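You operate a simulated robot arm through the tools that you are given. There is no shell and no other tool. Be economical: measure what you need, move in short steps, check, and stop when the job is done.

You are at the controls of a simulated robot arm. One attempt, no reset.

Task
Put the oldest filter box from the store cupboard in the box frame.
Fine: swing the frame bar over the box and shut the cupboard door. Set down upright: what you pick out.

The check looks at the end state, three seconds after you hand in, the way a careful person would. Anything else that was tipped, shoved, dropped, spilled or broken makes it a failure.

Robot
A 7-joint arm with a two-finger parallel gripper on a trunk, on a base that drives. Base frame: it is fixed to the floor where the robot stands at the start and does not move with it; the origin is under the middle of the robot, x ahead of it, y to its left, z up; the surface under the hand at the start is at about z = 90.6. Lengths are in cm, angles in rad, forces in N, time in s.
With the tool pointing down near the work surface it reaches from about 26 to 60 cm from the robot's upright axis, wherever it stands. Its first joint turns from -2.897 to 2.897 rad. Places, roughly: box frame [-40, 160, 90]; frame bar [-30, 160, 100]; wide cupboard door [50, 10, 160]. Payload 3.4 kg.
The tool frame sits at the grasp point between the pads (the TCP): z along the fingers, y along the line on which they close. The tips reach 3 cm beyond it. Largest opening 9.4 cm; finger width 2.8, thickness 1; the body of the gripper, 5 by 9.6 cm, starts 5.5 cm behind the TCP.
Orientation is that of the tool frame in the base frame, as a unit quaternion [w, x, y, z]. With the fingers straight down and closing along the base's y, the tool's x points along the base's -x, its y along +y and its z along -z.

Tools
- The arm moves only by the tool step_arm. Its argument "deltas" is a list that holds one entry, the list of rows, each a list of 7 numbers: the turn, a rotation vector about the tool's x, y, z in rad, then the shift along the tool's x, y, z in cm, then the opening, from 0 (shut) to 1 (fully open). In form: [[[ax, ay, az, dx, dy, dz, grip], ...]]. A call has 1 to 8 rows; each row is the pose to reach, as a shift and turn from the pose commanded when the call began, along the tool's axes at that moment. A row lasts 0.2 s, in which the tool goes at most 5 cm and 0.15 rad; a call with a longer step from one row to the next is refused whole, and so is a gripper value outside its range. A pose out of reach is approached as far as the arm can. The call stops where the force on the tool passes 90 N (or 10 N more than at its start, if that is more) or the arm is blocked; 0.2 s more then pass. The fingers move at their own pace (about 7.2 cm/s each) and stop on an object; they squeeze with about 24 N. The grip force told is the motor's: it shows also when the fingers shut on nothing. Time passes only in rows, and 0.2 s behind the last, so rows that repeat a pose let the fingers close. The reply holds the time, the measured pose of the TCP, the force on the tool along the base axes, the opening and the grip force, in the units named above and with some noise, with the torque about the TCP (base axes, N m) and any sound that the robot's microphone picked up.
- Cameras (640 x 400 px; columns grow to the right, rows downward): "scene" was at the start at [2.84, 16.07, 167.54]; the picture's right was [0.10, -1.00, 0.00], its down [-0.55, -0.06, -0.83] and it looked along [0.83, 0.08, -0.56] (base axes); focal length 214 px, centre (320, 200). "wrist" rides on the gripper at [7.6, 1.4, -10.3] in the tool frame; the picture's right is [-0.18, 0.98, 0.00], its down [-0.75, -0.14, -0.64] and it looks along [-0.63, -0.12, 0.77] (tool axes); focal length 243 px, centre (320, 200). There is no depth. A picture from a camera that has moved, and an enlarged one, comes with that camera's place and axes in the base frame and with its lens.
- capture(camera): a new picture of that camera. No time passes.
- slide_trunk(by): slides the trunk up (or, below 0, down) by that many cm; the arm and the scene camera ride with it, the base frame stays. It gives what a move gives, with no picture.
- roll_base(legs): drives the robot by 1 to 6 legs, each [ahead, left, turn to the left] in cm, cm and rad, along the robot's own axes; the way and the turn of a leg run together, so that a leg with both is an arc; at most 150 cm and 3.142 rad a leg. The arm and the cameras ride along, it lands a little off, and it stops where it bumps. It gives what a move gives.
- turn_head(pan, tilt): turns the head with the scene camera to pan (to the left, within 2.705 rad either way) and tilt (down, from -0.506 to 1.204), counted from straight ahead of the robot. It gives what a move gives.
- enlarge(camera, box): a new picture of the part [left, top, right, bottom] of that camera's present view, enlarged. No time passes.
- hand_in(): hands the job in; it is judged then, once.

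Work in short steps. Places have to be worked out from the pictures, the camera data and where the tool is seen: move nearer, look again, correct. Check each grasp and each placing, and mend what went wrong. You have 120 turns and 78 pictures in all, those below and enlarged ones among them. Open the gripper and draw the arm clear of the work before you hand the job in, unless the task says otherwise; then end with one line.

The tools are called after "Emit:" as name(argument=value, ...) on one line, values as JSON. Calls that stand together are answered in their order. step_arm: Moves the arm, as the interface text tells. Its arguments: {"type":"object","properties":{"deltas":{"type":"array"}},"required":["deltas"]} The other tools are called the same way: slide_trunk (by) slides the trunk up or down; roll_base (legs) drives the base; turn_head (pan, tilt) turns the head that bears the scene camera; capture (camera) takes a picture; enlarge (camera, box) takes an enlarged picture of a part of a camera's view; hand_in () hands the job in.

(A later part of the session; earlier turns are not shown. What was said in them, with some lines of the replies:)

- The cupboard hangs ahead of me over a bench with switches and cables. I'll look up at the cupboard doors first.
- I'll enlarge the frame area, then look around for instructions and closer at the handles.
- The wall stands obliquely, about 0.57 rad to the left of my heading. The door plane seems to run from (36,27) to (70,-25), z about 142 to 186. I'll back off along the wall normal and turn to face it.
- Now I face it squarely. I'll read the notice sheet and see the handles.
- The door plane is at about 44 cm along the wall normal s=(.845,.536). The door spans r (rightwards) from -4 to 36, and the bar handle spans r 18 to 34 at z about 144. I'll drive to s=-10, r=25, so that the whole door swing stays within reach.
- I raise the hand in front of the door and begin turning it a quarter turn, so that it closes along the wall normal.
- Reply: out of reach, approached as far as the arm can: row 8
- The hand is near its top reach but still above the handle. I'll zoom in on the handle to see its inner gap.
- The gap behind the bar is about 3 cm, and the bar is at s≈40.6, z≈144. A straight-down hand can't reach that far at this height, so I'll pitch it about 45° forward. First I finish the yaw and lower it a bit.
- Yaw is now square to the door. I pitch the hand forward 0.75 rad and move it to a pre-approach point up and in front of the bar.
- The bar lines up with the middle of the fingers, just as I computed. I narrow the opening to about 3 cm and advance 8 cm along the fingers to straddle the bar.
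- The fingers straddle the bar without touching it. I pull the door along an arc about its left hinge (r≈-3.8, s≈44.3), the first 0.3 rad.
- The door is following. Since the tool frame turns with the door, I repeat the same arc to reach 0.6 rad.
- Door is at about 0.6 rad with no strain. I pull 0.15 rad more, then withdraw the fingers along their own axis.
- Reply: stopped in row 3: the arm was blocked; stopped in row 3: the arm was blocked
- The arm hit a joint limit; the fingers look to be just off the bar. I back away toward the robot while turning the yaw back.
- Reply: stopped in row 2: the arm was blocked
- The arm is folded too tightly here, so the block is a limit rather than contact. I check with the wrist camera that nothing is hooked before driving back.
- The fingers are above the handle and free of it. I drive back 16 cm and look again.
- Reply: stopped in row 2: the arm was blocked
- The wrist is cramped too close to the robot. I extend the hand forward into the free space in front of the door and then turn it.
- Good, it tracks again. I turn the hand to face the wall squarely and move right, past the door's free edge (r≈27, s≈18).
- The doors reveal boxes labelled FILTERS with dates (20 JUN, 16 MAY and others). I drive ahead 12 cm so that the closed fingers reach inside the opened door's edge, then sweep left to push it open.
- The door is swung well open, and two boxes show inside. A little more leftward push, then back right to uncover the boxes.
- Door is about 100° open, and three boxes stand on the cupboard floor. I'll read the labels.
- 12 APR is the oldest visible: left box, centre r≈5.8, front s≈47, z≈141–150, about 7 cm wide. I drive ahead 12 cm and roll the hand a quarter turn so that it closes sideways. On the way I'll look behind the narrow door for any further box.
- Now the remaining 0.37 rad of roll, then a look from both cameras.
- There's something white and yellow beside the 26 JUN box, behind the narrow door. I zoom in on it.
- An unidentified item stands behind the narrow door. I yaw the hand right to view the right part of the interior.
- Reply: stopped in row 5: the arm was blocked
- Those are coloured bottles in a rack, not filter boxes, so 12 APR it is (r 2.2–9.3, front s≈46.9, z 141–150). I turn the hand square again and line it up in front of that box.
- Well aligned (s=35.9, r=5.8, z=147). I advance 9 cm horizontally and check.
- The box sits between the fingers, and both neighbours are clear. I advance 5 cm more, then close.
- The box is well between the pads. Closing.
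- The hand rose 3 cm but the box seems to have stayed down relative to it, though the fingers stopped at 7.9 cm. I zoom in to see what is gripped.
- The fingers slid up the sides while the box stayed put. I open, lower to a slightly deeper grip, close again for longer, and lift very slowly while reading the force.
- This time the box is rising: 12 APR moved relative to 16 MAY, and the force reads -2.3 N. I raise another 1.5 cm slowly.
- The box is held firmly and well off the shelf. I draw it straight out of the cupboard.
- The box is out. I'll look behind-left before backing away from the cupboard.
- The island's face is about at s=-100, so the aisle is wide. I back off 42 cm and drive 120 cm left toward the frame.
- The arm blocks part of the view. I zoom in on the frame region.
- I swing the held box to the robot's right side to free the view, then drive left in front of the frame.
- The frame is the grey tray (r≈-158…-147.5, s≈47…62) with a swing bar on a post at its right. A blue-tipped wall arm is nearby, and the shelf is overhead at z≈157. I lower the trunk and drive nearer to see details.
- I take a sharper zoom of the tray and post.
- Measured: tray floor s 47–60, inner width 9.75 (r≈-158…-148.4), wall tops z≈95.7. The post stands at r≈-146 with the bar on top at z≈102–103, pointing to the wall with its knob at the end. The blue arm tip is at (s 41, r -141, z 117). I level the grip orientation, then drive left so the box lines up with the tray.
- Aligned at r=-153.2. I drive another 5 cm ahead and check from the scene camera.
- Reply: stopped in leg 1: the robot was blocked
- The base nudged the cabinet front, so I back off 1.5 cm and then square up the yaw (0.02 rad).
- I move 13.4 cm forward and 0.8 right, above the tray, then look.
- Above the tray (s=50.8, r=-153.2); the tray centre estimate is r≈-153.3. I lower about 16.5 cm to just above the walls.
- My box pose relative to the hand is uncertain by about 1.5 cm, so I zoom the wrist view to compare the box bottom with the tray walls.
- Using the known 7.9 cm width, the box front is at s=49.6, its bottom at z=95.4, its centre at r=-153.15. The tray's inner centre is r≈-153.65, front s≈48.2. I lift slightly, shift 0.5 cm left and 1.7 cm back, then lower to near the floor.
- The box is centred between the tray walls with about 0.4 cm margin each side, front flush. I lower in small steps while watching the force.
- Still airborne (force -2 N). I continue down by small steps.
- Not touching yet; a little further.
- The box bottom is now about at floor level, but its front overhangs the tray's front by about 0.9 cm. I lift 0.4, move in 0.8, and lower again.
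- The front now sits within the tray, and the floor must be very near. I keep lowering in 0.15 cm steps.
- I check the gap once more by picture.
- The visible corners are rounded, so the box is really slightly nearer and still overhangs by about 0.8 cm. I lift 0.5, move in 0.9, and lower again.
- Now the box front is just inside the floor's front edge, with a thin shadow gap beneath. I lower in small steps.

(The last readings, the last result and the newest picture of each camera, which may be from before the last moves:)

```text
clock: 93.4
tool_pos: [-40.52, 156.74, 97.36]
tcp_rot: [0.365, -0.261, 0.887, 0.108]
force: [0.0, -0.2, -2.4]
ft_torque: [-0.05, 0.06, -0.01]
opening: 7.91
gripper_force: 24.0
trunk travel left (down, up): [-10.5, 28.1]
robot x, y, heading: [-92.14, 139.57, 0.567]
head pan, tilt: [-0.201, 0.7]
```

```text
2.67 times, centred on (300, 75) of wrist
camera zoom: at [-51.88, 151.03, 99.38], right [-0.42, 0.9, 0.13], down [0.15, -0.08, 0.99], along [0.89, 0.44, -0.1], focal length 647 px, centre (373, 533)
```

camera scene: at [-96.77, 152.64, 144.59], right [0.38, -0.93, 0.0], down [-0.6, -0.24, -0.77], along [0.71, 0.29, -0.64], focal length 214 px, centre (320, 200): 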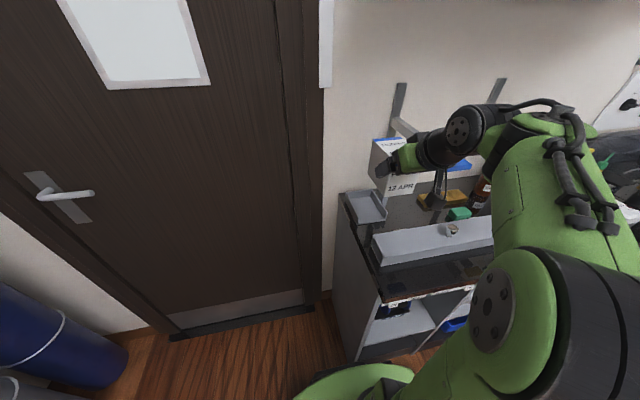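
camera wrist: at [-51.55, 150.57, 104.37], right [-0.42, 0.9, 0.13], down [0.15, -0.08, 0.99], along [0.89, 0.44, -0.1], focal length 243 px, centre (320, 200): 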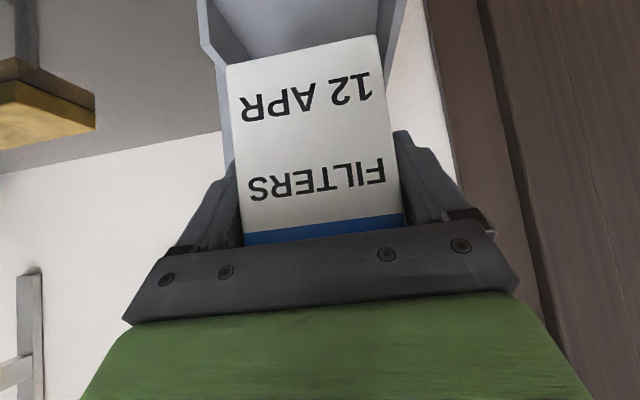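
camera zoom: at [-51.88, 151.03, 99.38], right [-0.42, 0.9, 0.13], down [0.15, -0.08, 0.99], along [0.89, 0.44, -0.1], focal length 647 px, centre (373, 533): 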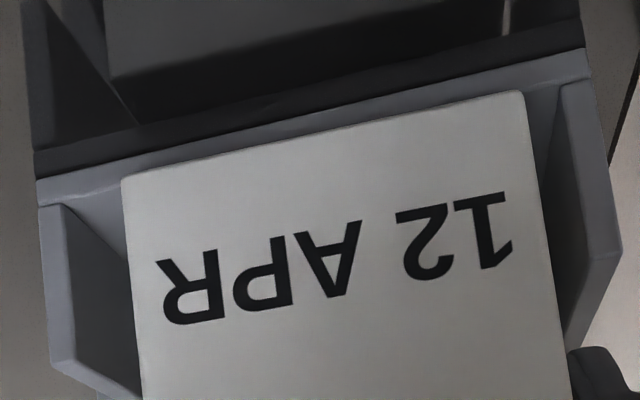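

Very close now. Two more small steps, watching for contact.

Emit:
step_arm(deltas=[[[0, 0, 0, 0.1, 0, 0.1, 0], [0, 0, 0, 0.1, 0, 0.1, 0]]])

Emit:
step_arm(deltas=[[[0, 0, 0, 0.1, 0, 0.1, 0], [0, 0, 0, 0.1, 0, 0.1, 0]]])

```text
clock: 94.0
tool_pos: [-40.58, 156.78, 97.17]
tcp_rot: [0.365, -0.261, 0.887, 0.108]
force: [0.3, 1.1, -1.3]
ft_torque: [-0.05, -0.05, -0.02]
opening: 7.91
gripper_force: 24.1
trunk travel left (down, up): [-10.5, 28.1]
robot x, y, heading: [-92.36, 139.41, 0.564]
head pan, tilt: [-0.201, 0.7]
```

```text
clock: 94.6
tool_pos: [-40.56, 156.65, 97.31]
tcp_rot: [0.367, -0.261, 0.886, 0.109]
force: [0.3, 0.1, 2.9]
ft_torque: [0.04, -0.5, -0.02]
opening: 7.93
gripper_force: 23.9
trunk travel left (down, up): [-10.5, 28.1]
robot x, y, heading: [-92.55, 139.26, 0.568]
head pan, tilt: [-0.201, 0.7]
```

Contact: the box has landed. I open only slightly (the post is close), then withdraw up and back along the fingers.

Emit:
step_arm(deltas=[[[0, 0, 0, -0.05, 0, -0.05, 0.85], [0, 0, 0, -0.05, 0, -0.05, 0.88], [0, 0, 0, -0.05, 0, -0.05, 0.92], [0, 0, 0, -0.05, 0, -0.05, 0.92], [0, 0, 0, -0.05, 0, -1, 0.92]]])

Emit:
step_arm(deltas=[[[0, 0, 0, 0, 0, -2, 0.92], [0, 0, 0, 0, 0, -4, 0.92], [0, 0, 0, 0, 0, -7, 0.92], [0, 0, 0, 0, 0, -10, 0.92], [0, 0, 0, 0, 0, -13, 0.92]]])

Emit:
capture(camera="wrist")

```text
clock: 95.8
tool_pos: [-41.11, 156.43, 97.91]
tcp_rot: [0.365, -0.261, 0.887, 0.108]
force: [-0.2, -0.7, 0.6]
ft_torque: [-0.02, -0.01, 0.02]
opening: 8.68
gripper_force: 0.1
trunk travel left (down, up): [-10.5, 28.1]
robot x, y, heading: [-92.53, 139.17, 0.565]
head pan, tilt: [-0.201, 0.7]
```

```text
clock: 97.0
tool_pos: [-48.85, 151.47, 107.35]
tcp_rot: [0.366, -0.26, 0.887, 0.108]
force: [0.2, -0.2, -0.4]
ft_torque: [0.0, -0.03, 0.02]
opening: 8.64
gripper_force: 0.0
trunk travel left (down, up): [-10.5, 28.1]
robot x, y, heading: [-92.51, 139.3, 0.563]
head pan, tilt: [-0.201, 0.7]
```

```text
10 pictures are left
camera wrist: at [-60.25, 145.72, 109.19], right [-0.42, 0.9, 0.13], down [0.15, -0.08, 0.99], along [0.89, 0.44, -0.1], focal length 243 px, centre (320, 200)
```

wrist: 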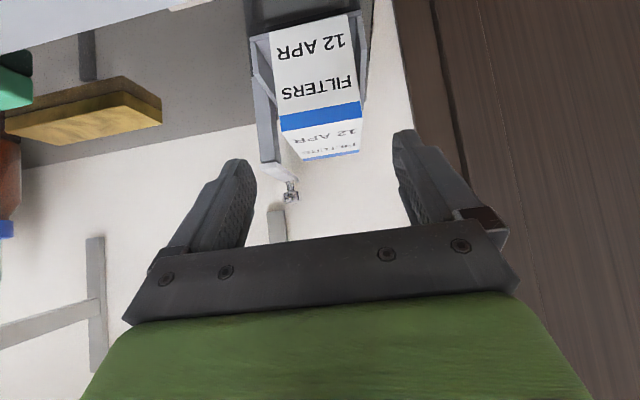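

The box stands upright in the tray. Now the bar: its chrome knob is at about s≈64.5, r≈-146.5, z≈104, and the bar pivots on the post at s≈54.5. I approach over the box from the left-front, away from the blue wall arm, with the hand yawed 0.36 rad right.

Emit:
step_arm(deltas=[[[0.06, 0, 0.06, -1.8, 0, -0.5, 0.7], [0.13, 0, 0.13, -4.5, -0.8, 1.7, 0.5], [0.19, 0, 0.19, -7.1, -1.6, 3.8, 0.48], [0.255, 0, 0.255, -9.76, -2.4, 5.94, 0.48], [0.255, 0, 0.255, -9.76, -2.4, 5.94, 0.48]]])

Emit:
capture(camera="wrist")

```text
clock: 98.2
tool_pos: [-38.24, 155.39, 109.75]
tcp_rot: [0.379, -0.096, 0.92, 0.04]
force: [0.3, 0.6, 0.2]
ft_torque: [-0.03, -0.01, -0.02]
opening: 4.5
gripper_force: 0.2
trunk travel left (down, up): [-10.5, 28.1]
robot x, y, heading: [-92.49, 139.19, 0.563]
head pan, tilt: [-0.201, 0.7]
```

```text
9 pictures are left
camera wrist: at [-50.79, 154.1, 111.67], right [-0.08, 0.99, 0.13], down [0.11, -0.12, 0.99], along [0.99, 0.09, -0.1], focal length 243 px, centre (320, 200)
```

wrist: 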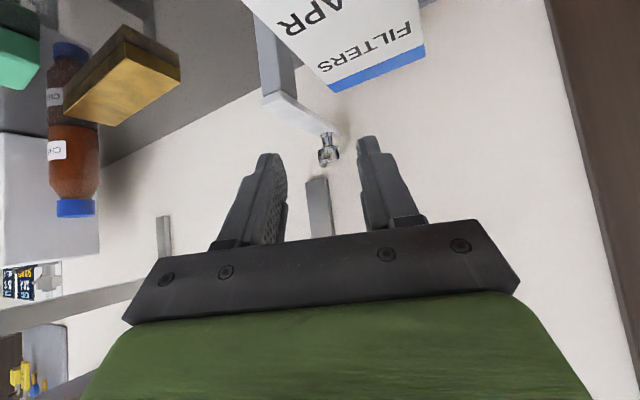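

The knob triangulates to s≈64.6, r≈-146.5, z≈104, and it lies between the fingers' lines. I advance in a straight line to straddle it.

Emit:
step_arm(deltas=[[[0, 0, 0, -0.92, 0, 1.9, 0.48], [0, 0, 0, -1.85, 0, 3.8, 0.48], [0, 0, 0, -2.77, -0.1, 5.7, 0.48], [0, 0, 0, -3.7, -0.1, 7.6, 0.48], [0, 0, 0, -4.6, -0.1, 9.5, 0.48], [0, 0, 0, -5.3, -0.1, 10.9, 0.48]]])

Emit:
capture(camera="wrist")

```text
clock: 99.6
tool_pos: [-26.87, 157.66, 105.76]
tcp_rot: [0.379, -0.097, 0.919, 0.041]
force: [0.4, -0.4, 0.4]
ft_torque: [0.04, -0.02, 0.04]
opening: 4.51
gripper_force: 0.1
trunk travel left (down, up): [-10.5, 28.1]
robot x, y, heading: [-92.34, 139.01, 0.567]
head pan, tilt: [-0.201, 0.7]
```

```text
8 pictures are left
camera wrist: at [-39.45, 156.37, 107.7], right [-0.08, 0.99, 0.13], down [0.11, -0.12, 0.99], along [0.99, 0.09, -0.1], focal length 243 px, centre (320, 200)
```

wrist: 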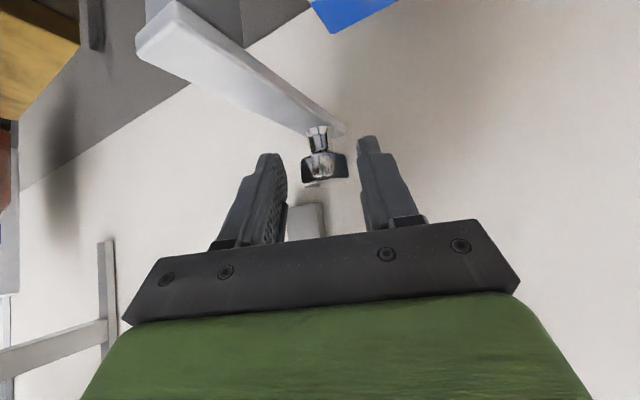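

The knob is right between the fingertips. I advance 0.6 cm more and close on it.

Emit:
step_arm(deltas=[[[0, 0, 0, 0, 0, 0.6, 0.48], [0, 0, 0, 0, 0, 0.6, 0.3], [0, 0, 0, 0, 0, 0.6, 0.1], [0, 0, 0, 0, 0, 0.6, 0], [0, 0, 0, 0, 0, 0.6, 0]]])

```text
clock: 100.8
tool_pos: [-26.56, 158.06, 105.21]
tcp_rot: [0.378, -0.098, 0.92, 0.04]
force: [-0.2, 5.2, -3.0]
ft_torque: [0.1, -0.09, -0.06]
opening: 2.88
gripper_force: 44.7
trunk travel left (down, up): [-10.5, 28.1]
robot x, y, heading: [-92.45, 139.01, 0.562]
head pan, tilt: [-0.201, 0.7]
```

Gripped on the knob (2.9 cm). I swing it leftward along the arc about the post, the first 0.45 rad.

Emit:
step_arm(deltas=[[[0, 0, 0, 0.2, 0.7, -0.2, 0], [0, 0, 0, 0.45, 1.37, -0.45, 0], [0, 0, 0, 0.7, 2, -0.7, 0], [0, 0, 0, 1.04, 2.63, -1.04, 0], [0, 0, 0, 1.38, 3.2, -1.38, 0], [0, 0, 0, 1.75, 3.76, -1.75, 0]]])

Emit:
capture(camera="wrist")

```text
clock: 102.2
tool_pos: [-29.5, 160.81, 105.22]
tcp_rot: [0.378, -0.096, 0.92, 0.04]
force: [4.4, -8.4, -4.6]
ft_torque: [-0.02, -0.07, 0.46]
opening: 2.89
gripper_force: 45.0
trunk travel left (down, up): [-10.5, 28.1]
robot x, y, heading: [-92.67, 139.43, 0.567]
head pan, tilt: [-0.201, 0.7]
```

```text
7 pictures are left
camera wrist: at [-42.21, 159.47, 107.28], right [-0.08, 0.99, 0.13], down [0.11, -0.12, 0.99], along [0.99, 0.09, -0.1], focal length 243 px, centre (320, 200)
```

wrist: 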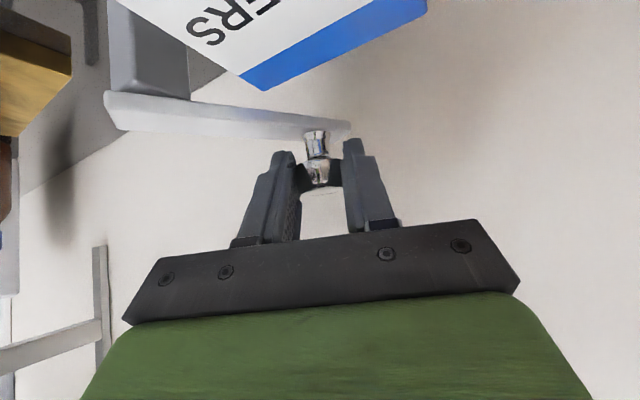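

The bar turns smoothly above the box. I continue the arc to about 1.5 rad.

Emit:
step_arm(deltas=[[[0, 0, 0, 0.83, 0.96, -0.83, 0], [0, 0, 0, 1.75, 1.73, -1.75, 0], [0, 0, 0, 2.74, 2.3, -2.74, 0], [0, 0, 0, 3.78, 2.66, -3.78, 0], [0, 0, 0, 4.85, 2.79, -4.85, 0], [0, 0, 0, 5.92, 2.68, -5.92, 0], [0, 0, 0, 6.96, 2.37, -6.96, 0]]])

Emit:
capture(camera="wrist")

```text
clock: 103.8
tool_pos: [-38.89, 159.9, 105.34]
tcp_rot: [0.38, -0.086, 0.92, 0.035]
force: [39.0, -24.0, -0.2]
ft_torque: [0.1, -0.77, -0.67]
opening: 2.93
gripper_force: 45.3
trunk travel left (down, up): [-10.5, 28.1]
robot x, y, heading: [-92.7, 138.83, 0.565]
head pan, tilt: [-0.201, 0.7]
```

```text
6 pictures are left
camera wrist: at [-51.57, 158.9, 107.31], right [-0.06, 0.99, 0.13], down [0.11, -0.12, 0.99], along [0.99, 0.07, -0.1], focal length 243 px, centre (320, 200)
```

wrist: 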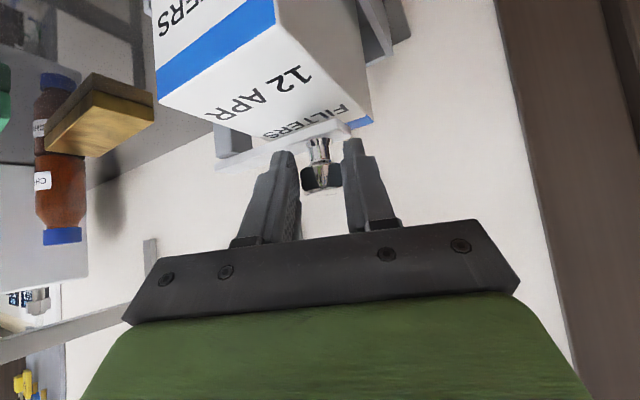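

The bar now lies across the box (about 1.46 rad). The remaining force is mostly radial from my radius guess, so I release the knob and withdraw.

Emit:
step_arm(deltas=[[[0, 0, 0, 0, -0.9, 0, 0.1], [0, 0, 0, 0, -0.9, 0, 0.3], [0, 0, 0, 0, -0.9, 0, 0.5], [0, 0, 0, 0, -0.9, 0, 0.5], [0, 0, 0, 0, -0.9, 0, 0.5]]])

Emit:
step_arm(deltas=[[[0, 0, 0, 0, 0, -2, 0.5], [0, 0, 0, 0, 0, -5, 0.5], [0, 0, 0, 0, 0, -9, 0.5], [0, 0, 0, 0, 0, -13, 0.5]]])

Emit:
capture(camera="wrist")

```text
clock: 105.0
tool_pos: [-39.77, 160.26, 105.43]
tcp_rot: [0.379, -0.098, 0.919, 0.04]
force: [-0.2, -0.5, 0.6]
ft_torque: [0.03, 0.01, -0.02]
opening: 4.71
gripper_force: 0.1
trunk travel left (down, up): [-10.5, 28.1]
robot x, y, heading: [-92.53, 139.22, 0.562]
head pan, tilt: [-0.201, 0.7]
```

```text
clock: 106.0
tool_pos: [-48.71, 158.28, 114.75]
tcp_rot: [0.379, -0.098, 0.919, 0.041]
force: [1.0, -0.2, -0.1]
ft_torque: [0.02, 0.03, -0.01]
opening: 4.69
gripper_force: 0.1
trunk travel left (down, up): [-10.5, 28.1]
robot x, y, heading: [-92.34, 139.15, 0.567]
head pan, tilt: [-0.201, 0.7]
```

```text
5 pictures are left
camera wrist: at [-61.28, 156.99, 116.73], right [-0.08, 0.99, 0.13], down [0.11, -0.12, 0.99], along [0.99, 0.09, -0.1], focal length 243 px, centre (320, 200)
```

wrist: 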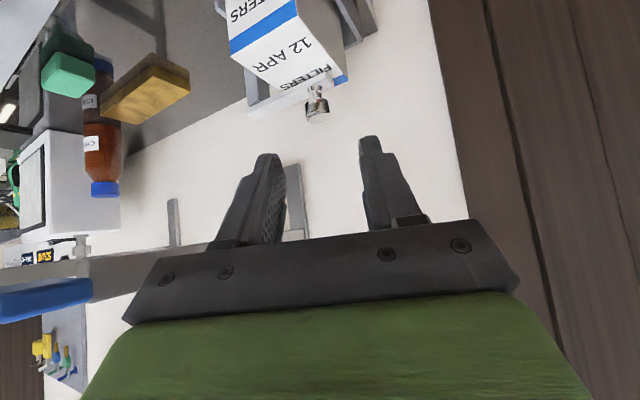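

Check with one scene zoom that the bar is over the box.

Emit:
enlarge(camera="scene", box=[320, 130, 440, 250])

```text
3.33 times, centred on (380, 190) of scene
camera zoom: at [-97.84, 151.89, 144.59], right [0.36, -0.93, 0.0], down [-0.6, -0.23, -0.77], along [0.71, 0.27, -0.64], focal length 715 px, centre (120, 233)
```

zoom: 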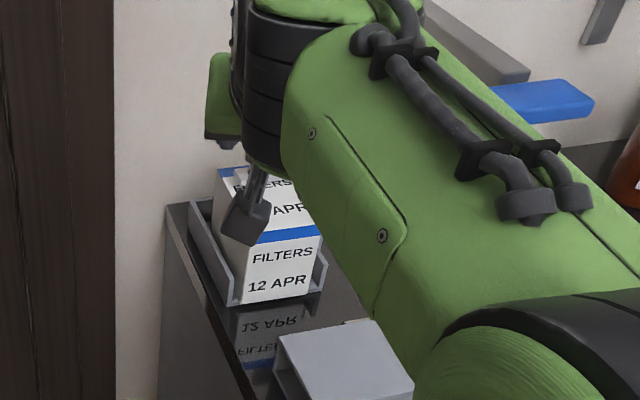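

The box is seated in the frame. Next I shut the cupboard door: back off, drive right along the aisle, raise the trunk, and look back at the frame on the way.

Emit:
roll_base(legs=[[-42, 0, 0], [0, -137, 0]])

Emit:
slide_trunk(by=28)

Emit:
turn_head(pan=0.75, tilt=0.4)

Emit:
enlarge(camera="scene", box=[200, 120, 440, 280])

```text
clock: 115.0
tool_pos: [-10.85, 19.26, 114.7]
tcp_rot: [0.38, -0.093, 0.92, 0.038]
force: [0.3, -0.7, -0.1]
ft_torque: [0.02, 0.02, 0.02]
opening: 4.71
gripper_force: 0.0
trunk travel left (down, up): [-10.5, 28.1]
robot x, y, heading: [-54.73, 0.59, 0.558]
head pan, tilt: [-0.201, 0.7]
```

```text
clock: 117.8
tool_pos: [-10.87, 19.28, 142.53]
tcp_rot: [0.379, -0.093, 0.92, 0.038]
force: [-0.2, 0.1, 1.3]
ft_torque: [0.0, 0.0, 0.02]
opening: 4.67
gripper_force: 0.0
trunk travel left (down, up): [-38.5, 0.1]
robot x, y, heading: [-54.88, 1.14, 0.554]
head pan, tilt: [-0.201, 0.7]
```

```text
clock: 119.0
tool_pos: [-10.86, 19.26, 142.67]
tcp_rot: [0.38, -0.093, 0.92, 0.039]
force: [-0.8, 0.4, -1.2]
ft_torque: [0.03, 0.02, 0.0]
opening: 4.69
gripper_force: 0.1
trunk travel left (down, up): [-38.5, 0.1]
robot x, y, heading: [-54.72, 0.57, 0.554]
head pan, tilt: [0.75, 0.4]
```

```text
2.50 times, centred on (320, 200) of scene
camera zoom: at [-65.61, 19.32, 175.22], right [0.96, -0.26, 0.0], down [-0.1, -0.38, -0.92], along [0.24, 0.89, -0.39], focal length 536 px, centre (320, 200)
```

zoom: 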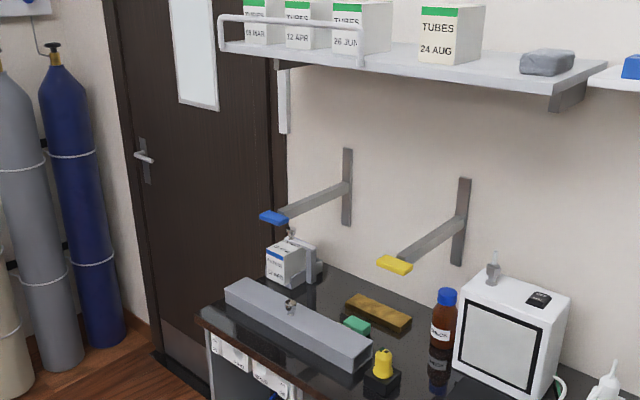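

The bar lies over the box in the frame. Now I raise the hand to z≈157 (above the door handle), shut the fingers, and move ahead to stand left of the open door.

Emit:
step_arm(deltas=[[[0, 0, 0, -2.6, 0, -2.6, 0.2], [0, 0, 0, -5.2, 0, -5.2, 0], [0, 0, 0, -7.8, 0, -7.8, 0], [0, 0, 0, -10.2, 0, -10.2, 0]]])

Emit:
roll_base(legs=[[13, 0, 0.018]])

Emit:
turn_head(pan=-0.2, tilt=0.4)

Emit:
capture(camera="scene")

```text
clock: 120.0
tool_pos: [-10.75, 19.43, 156.98]
tcp_rot: [0.378, -0.094, 0.92, 0.039]
force: [0.0, -0.5, 0.4]
ft_torque: [0.03, 0.01, 0.01]
opening: 0.02
gripper_force: 24.1
trunk travel left (down, up): [-38.5, 0.1]
robot x, y, heading: [-55.17, 0.6, 0.557]
head pan, tilt: [0.75, 0.4]
```

```text
clock: 121.3
tool_pos: [-0.26, 26.87, 157.17]
tcp_rot: [0.379, -0.101, 0.919, 0.042]
force: [1.0, 0.2, 0.2]
ft_torque: [0.01, 0.0, -0.01]
opening: 0.02
gripper_force: 24.1
trunk travel left (down, up): [-38.5, 0.1]
robot x, y, heading: [-43.77, 7.82, 0.576]
head pan, tilt: [0.75, 0.4]
```

```text
clock: 122.6
tool_pos: [-0.17, 27.04, 157.02]
tcp_rot: [0.379, -0.1, 0.919, 0.041]
force: [-0.7, -0.3, 0.4]
ft_torque: [-0.01, -0.03, -0.04]
opening: 0.04
gripper_force: 23.8
trunk travel left (down, up): [-38.5, 0.1]
robot x, y, heading: [-44.07, 7.64, 0.572]
head pan, tilt: [-0.201, 0.4]
```

```text
2 pictures are left
camera scene: at [-48.51, 20.53, 175.22], right [0.36, -0.93, 0.0], down [-0.36, -0.14, -0.92], along [0.86, 0.34, -0.39], focal length 214 px, centre (320, 200)
```

scene: 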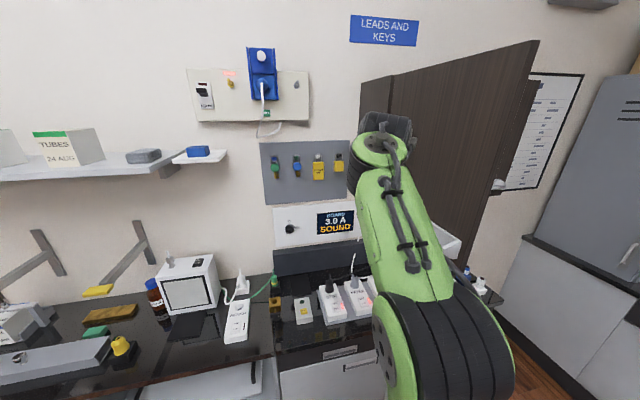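

The hand stands left of the open door (edge near s=5, r=0), fingertips leading. I drive right 41 cm to push the door halfway shut.

Emit:
roll_base(legs=[[0, -25, 0], [0, -16, 0]])

```text
clock: 125.4
tool_pos: [22.02, -7.52, 157.01]
tcp_rot: [0.379, -0.101, 0.919, 0.041]
force: [-0.3, 0.1, -0.4]
ft_torque: [-0.03, 0.0, 0.01]
opening: 0.0
gripper_force: 23.5
trunk travel left (down, up): [-38.5, 0.1]
robot x, y, heading: [-21.49, -26.82, 0.569]
head pan, tilt: [-0.201, 0.4]
```

Door should be at about 50° now. I drive forward 23 cm to push it nearly shut.

Emit:
roll_base(legs=[[23, 0, 0]])

Emit:
step_arm(deltas=[[[0, 0, 0, -0.7, 0, 0.7, 0], [0, 0, 0, -1.4, 0, 1.4, 0], [0, 0, 0, -2.1, 0, 2.1, 0], [0, 0, 0, -2.5, 0, 2.5, 0]]])

```text
clock: 127.1
tool_pos: [41.41, 4.73, 157.0]
tcp_rot: [0.379, -0.099, 0.919, 0.041]
force: [0.6, 0.6, 0.0]
ft_torque: [0.02, 0.01, 0.0]
opening: 0.0
gripper_force: 24.4
trunk travel left (down, up): [-38.5, 0.1]
robot x, y, heading: [-2.18, -14.58, 0.573]
head pan, tilt: [-0.201, 0.4]
```

```text
clock: 128.1
tool_pos: [44.85, 5.44, 157.02]
tcp_rot: [0.379, -0.101, 0.919, 0.042]
force: [-0.9, 0.7, -0.6]
ft_torque: [0.01, -0.01, -0.05]
opening: 0.03
gripper_force: 23.7
trunk travel left (down, up): [-38.5, 0.1]
robot x, y, heading: [-2.32, -14.28, 0.575]
head pan, tilt: [-0.201, 0.4]
```

No resistance yet; the fingertips are about at s=43. I push on gently until contact builds.

Emit:
step_arm(deltas=[[[0, 0, 0, -0.35, 0, 0.35, 0], [0, 0, 0, -0.7, 0, 0.7, 0], [0, 0, 0, -1.0, 0, 1.0, 0]]])

```text
clock: 128.9
tool_pos: [45.02, 5.55, 157.07]
tcp_rot: [0.375, -0.101, 0.92, 0.042]
force: [-35.7, -10.8, -20.7]
ft_torque: [-0.47, 1.0, 0.28]
opening: 0.0
gripper_force: 23.9
trunk travel left (down, up): [-38.5, 0.1]
robot x, y, heading: [-2.19, -14.63, 0.572]
head pan, tilt: [-0.201, 0.4]
```

Firm contact: the door is against its stop. I back off and look.

Emit:
step_arm(deltas=[[[0, 0, 0, 1.5, 0, -1.5, 0], [0, 0, 0, 4, 0, -4, 0], [0, 0, 0, 6, 0, -6, 0.2]]])

Emit:
roll_base(legs=[[-40, 0, 0]])

Emit:
turn_head(pan=0, tilt=0.3)

Emit:
capture(camera="scene")

```text
clock: 129.7
tool_pos: [37.91, 3.94, 156.93]
tcp_rot: [0.379, -0.1, 0.919, 0.042]
force: [0.0, 0.1, 0.3]
ft_torque: [-0.01, -0.02, 0.01]
opening: 1.88
gripper_force: 0.0
trunk travel left (down, up): [-38.5, 0.1]
robot x, y, heading: [-2.57, -14.38, 0.572]
head pan, tilt: [-0.201, 0.4]
```

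```text
clock: 132.2
tool_pos: [4.17, -17.56, 157.02]
tcp_rot: [0.378, -0.101, 0.919, 0.042]
force: [-0.6, -0.4, -0.7]
ft_torque: [0.01, -0.02, 0.01]
opening: 1.86
gripper_force: 0.1
trunk travel left (down, up): [-38.5, 0.1]
robot x, y, heading: [-36.09, -36.01, 0.576]
head pan, tilt: [-0.201, 0.4]
```

```text
clock: 133.0
tool_pos: [4.28, -17.59, 156.97]
tcp_rot: [0.378, -0.101, 0.919, 0.043]
force: [0.4, 0.0, -0.4]
ft_torque: [0.0, -0.01, 0.01]
opening: 1.9
gripper_force: 0.0
trunk travel left (down, up): [-38.5, 0.1]
robot x, y, heading: [-36.43, -36.02, 0.57]
head pan, tilt: [0.0, 0.3]
```

```text
1 pictures are left
camera scene: at [-41.46, -21.64, 176.15], right [0.54, -0.84, 0.0], down [-0.25, -0.16, -0.96], along [0.8, 0.52, -0.3], focal length 214 px, centre (320, 200)
```

scene: 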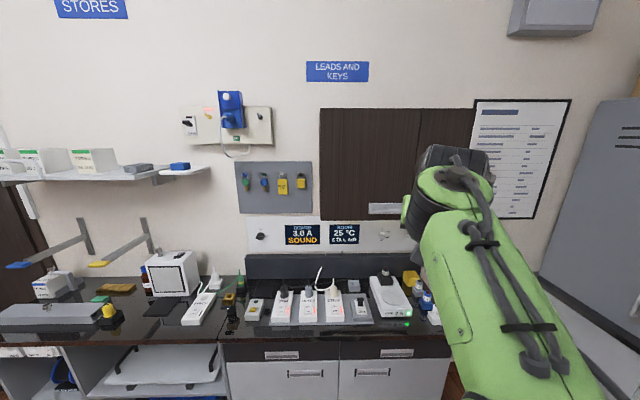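

The door is flush and shut. Last picture: zoom on the frame to confirm the box and bar.

Emit:
enlarge(camera="scene", box=[10, 255, 90, 305])

```text
8.00 times, centred on (50, 280) of scene
camera zoom: at [-41.46, -21.64, 176.15], right [0.54, -0.84, 0.0], down [-0.25, -0.16, -0.96], along [0.8, 0.52, -0.3], focal length 1716 px, centre (2480, -440)
```

zoom: 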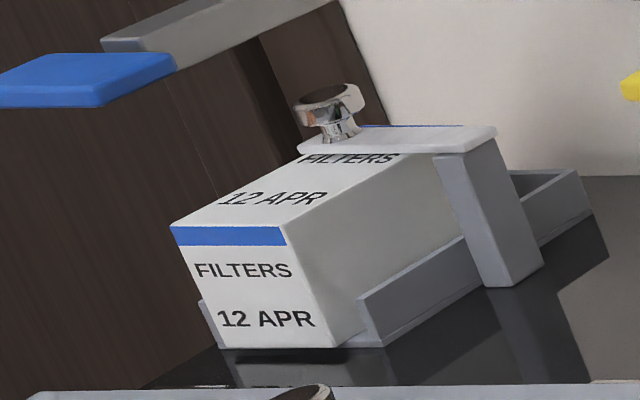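

The 12 APR box stands upright in the frame with the bar across it, and the door is shut. I open the gripper fully; the arm is clear of everything.

Emit:
step_arm(deltas=[[[0, 0, 0, 0, 0, 0, 0.5], [0, 0, 0, 0, 0, 0, 1], [0, 0, 0, 0, 0, 0, 1], [0, 0, 0, 0, 0, 0, 1]]])

```text
clock: 134.0
tool_pos: [4.39, -17.72, 156.86]
tcp_rot: [0.378, -0.102, 0.919, 0.042]
force: [0.0, 0.3, 0.7]
ft_torque: [0.02, -0.03, -0.02]
opening: 9.41
gripper_force: 0.2
trunk travel left (down, up): [-38.5, 0.1]
robot x, y, heading: [-35.97, -36.06, 0.573]
head pan, tilt: [0.0, 0.3]
```

Everything is in place, so I hand in.

Emit:
hand_in()

```text
The job is handed in.
```

The 12 APR filter box, the oldest of the three I could see, is upright in the box frame with the bar swung over it, and the cupboard door is shut. The box front may overhang the open front of the frame by about 0.5–1 cm, and I could not see the far right end behind the narrow door.
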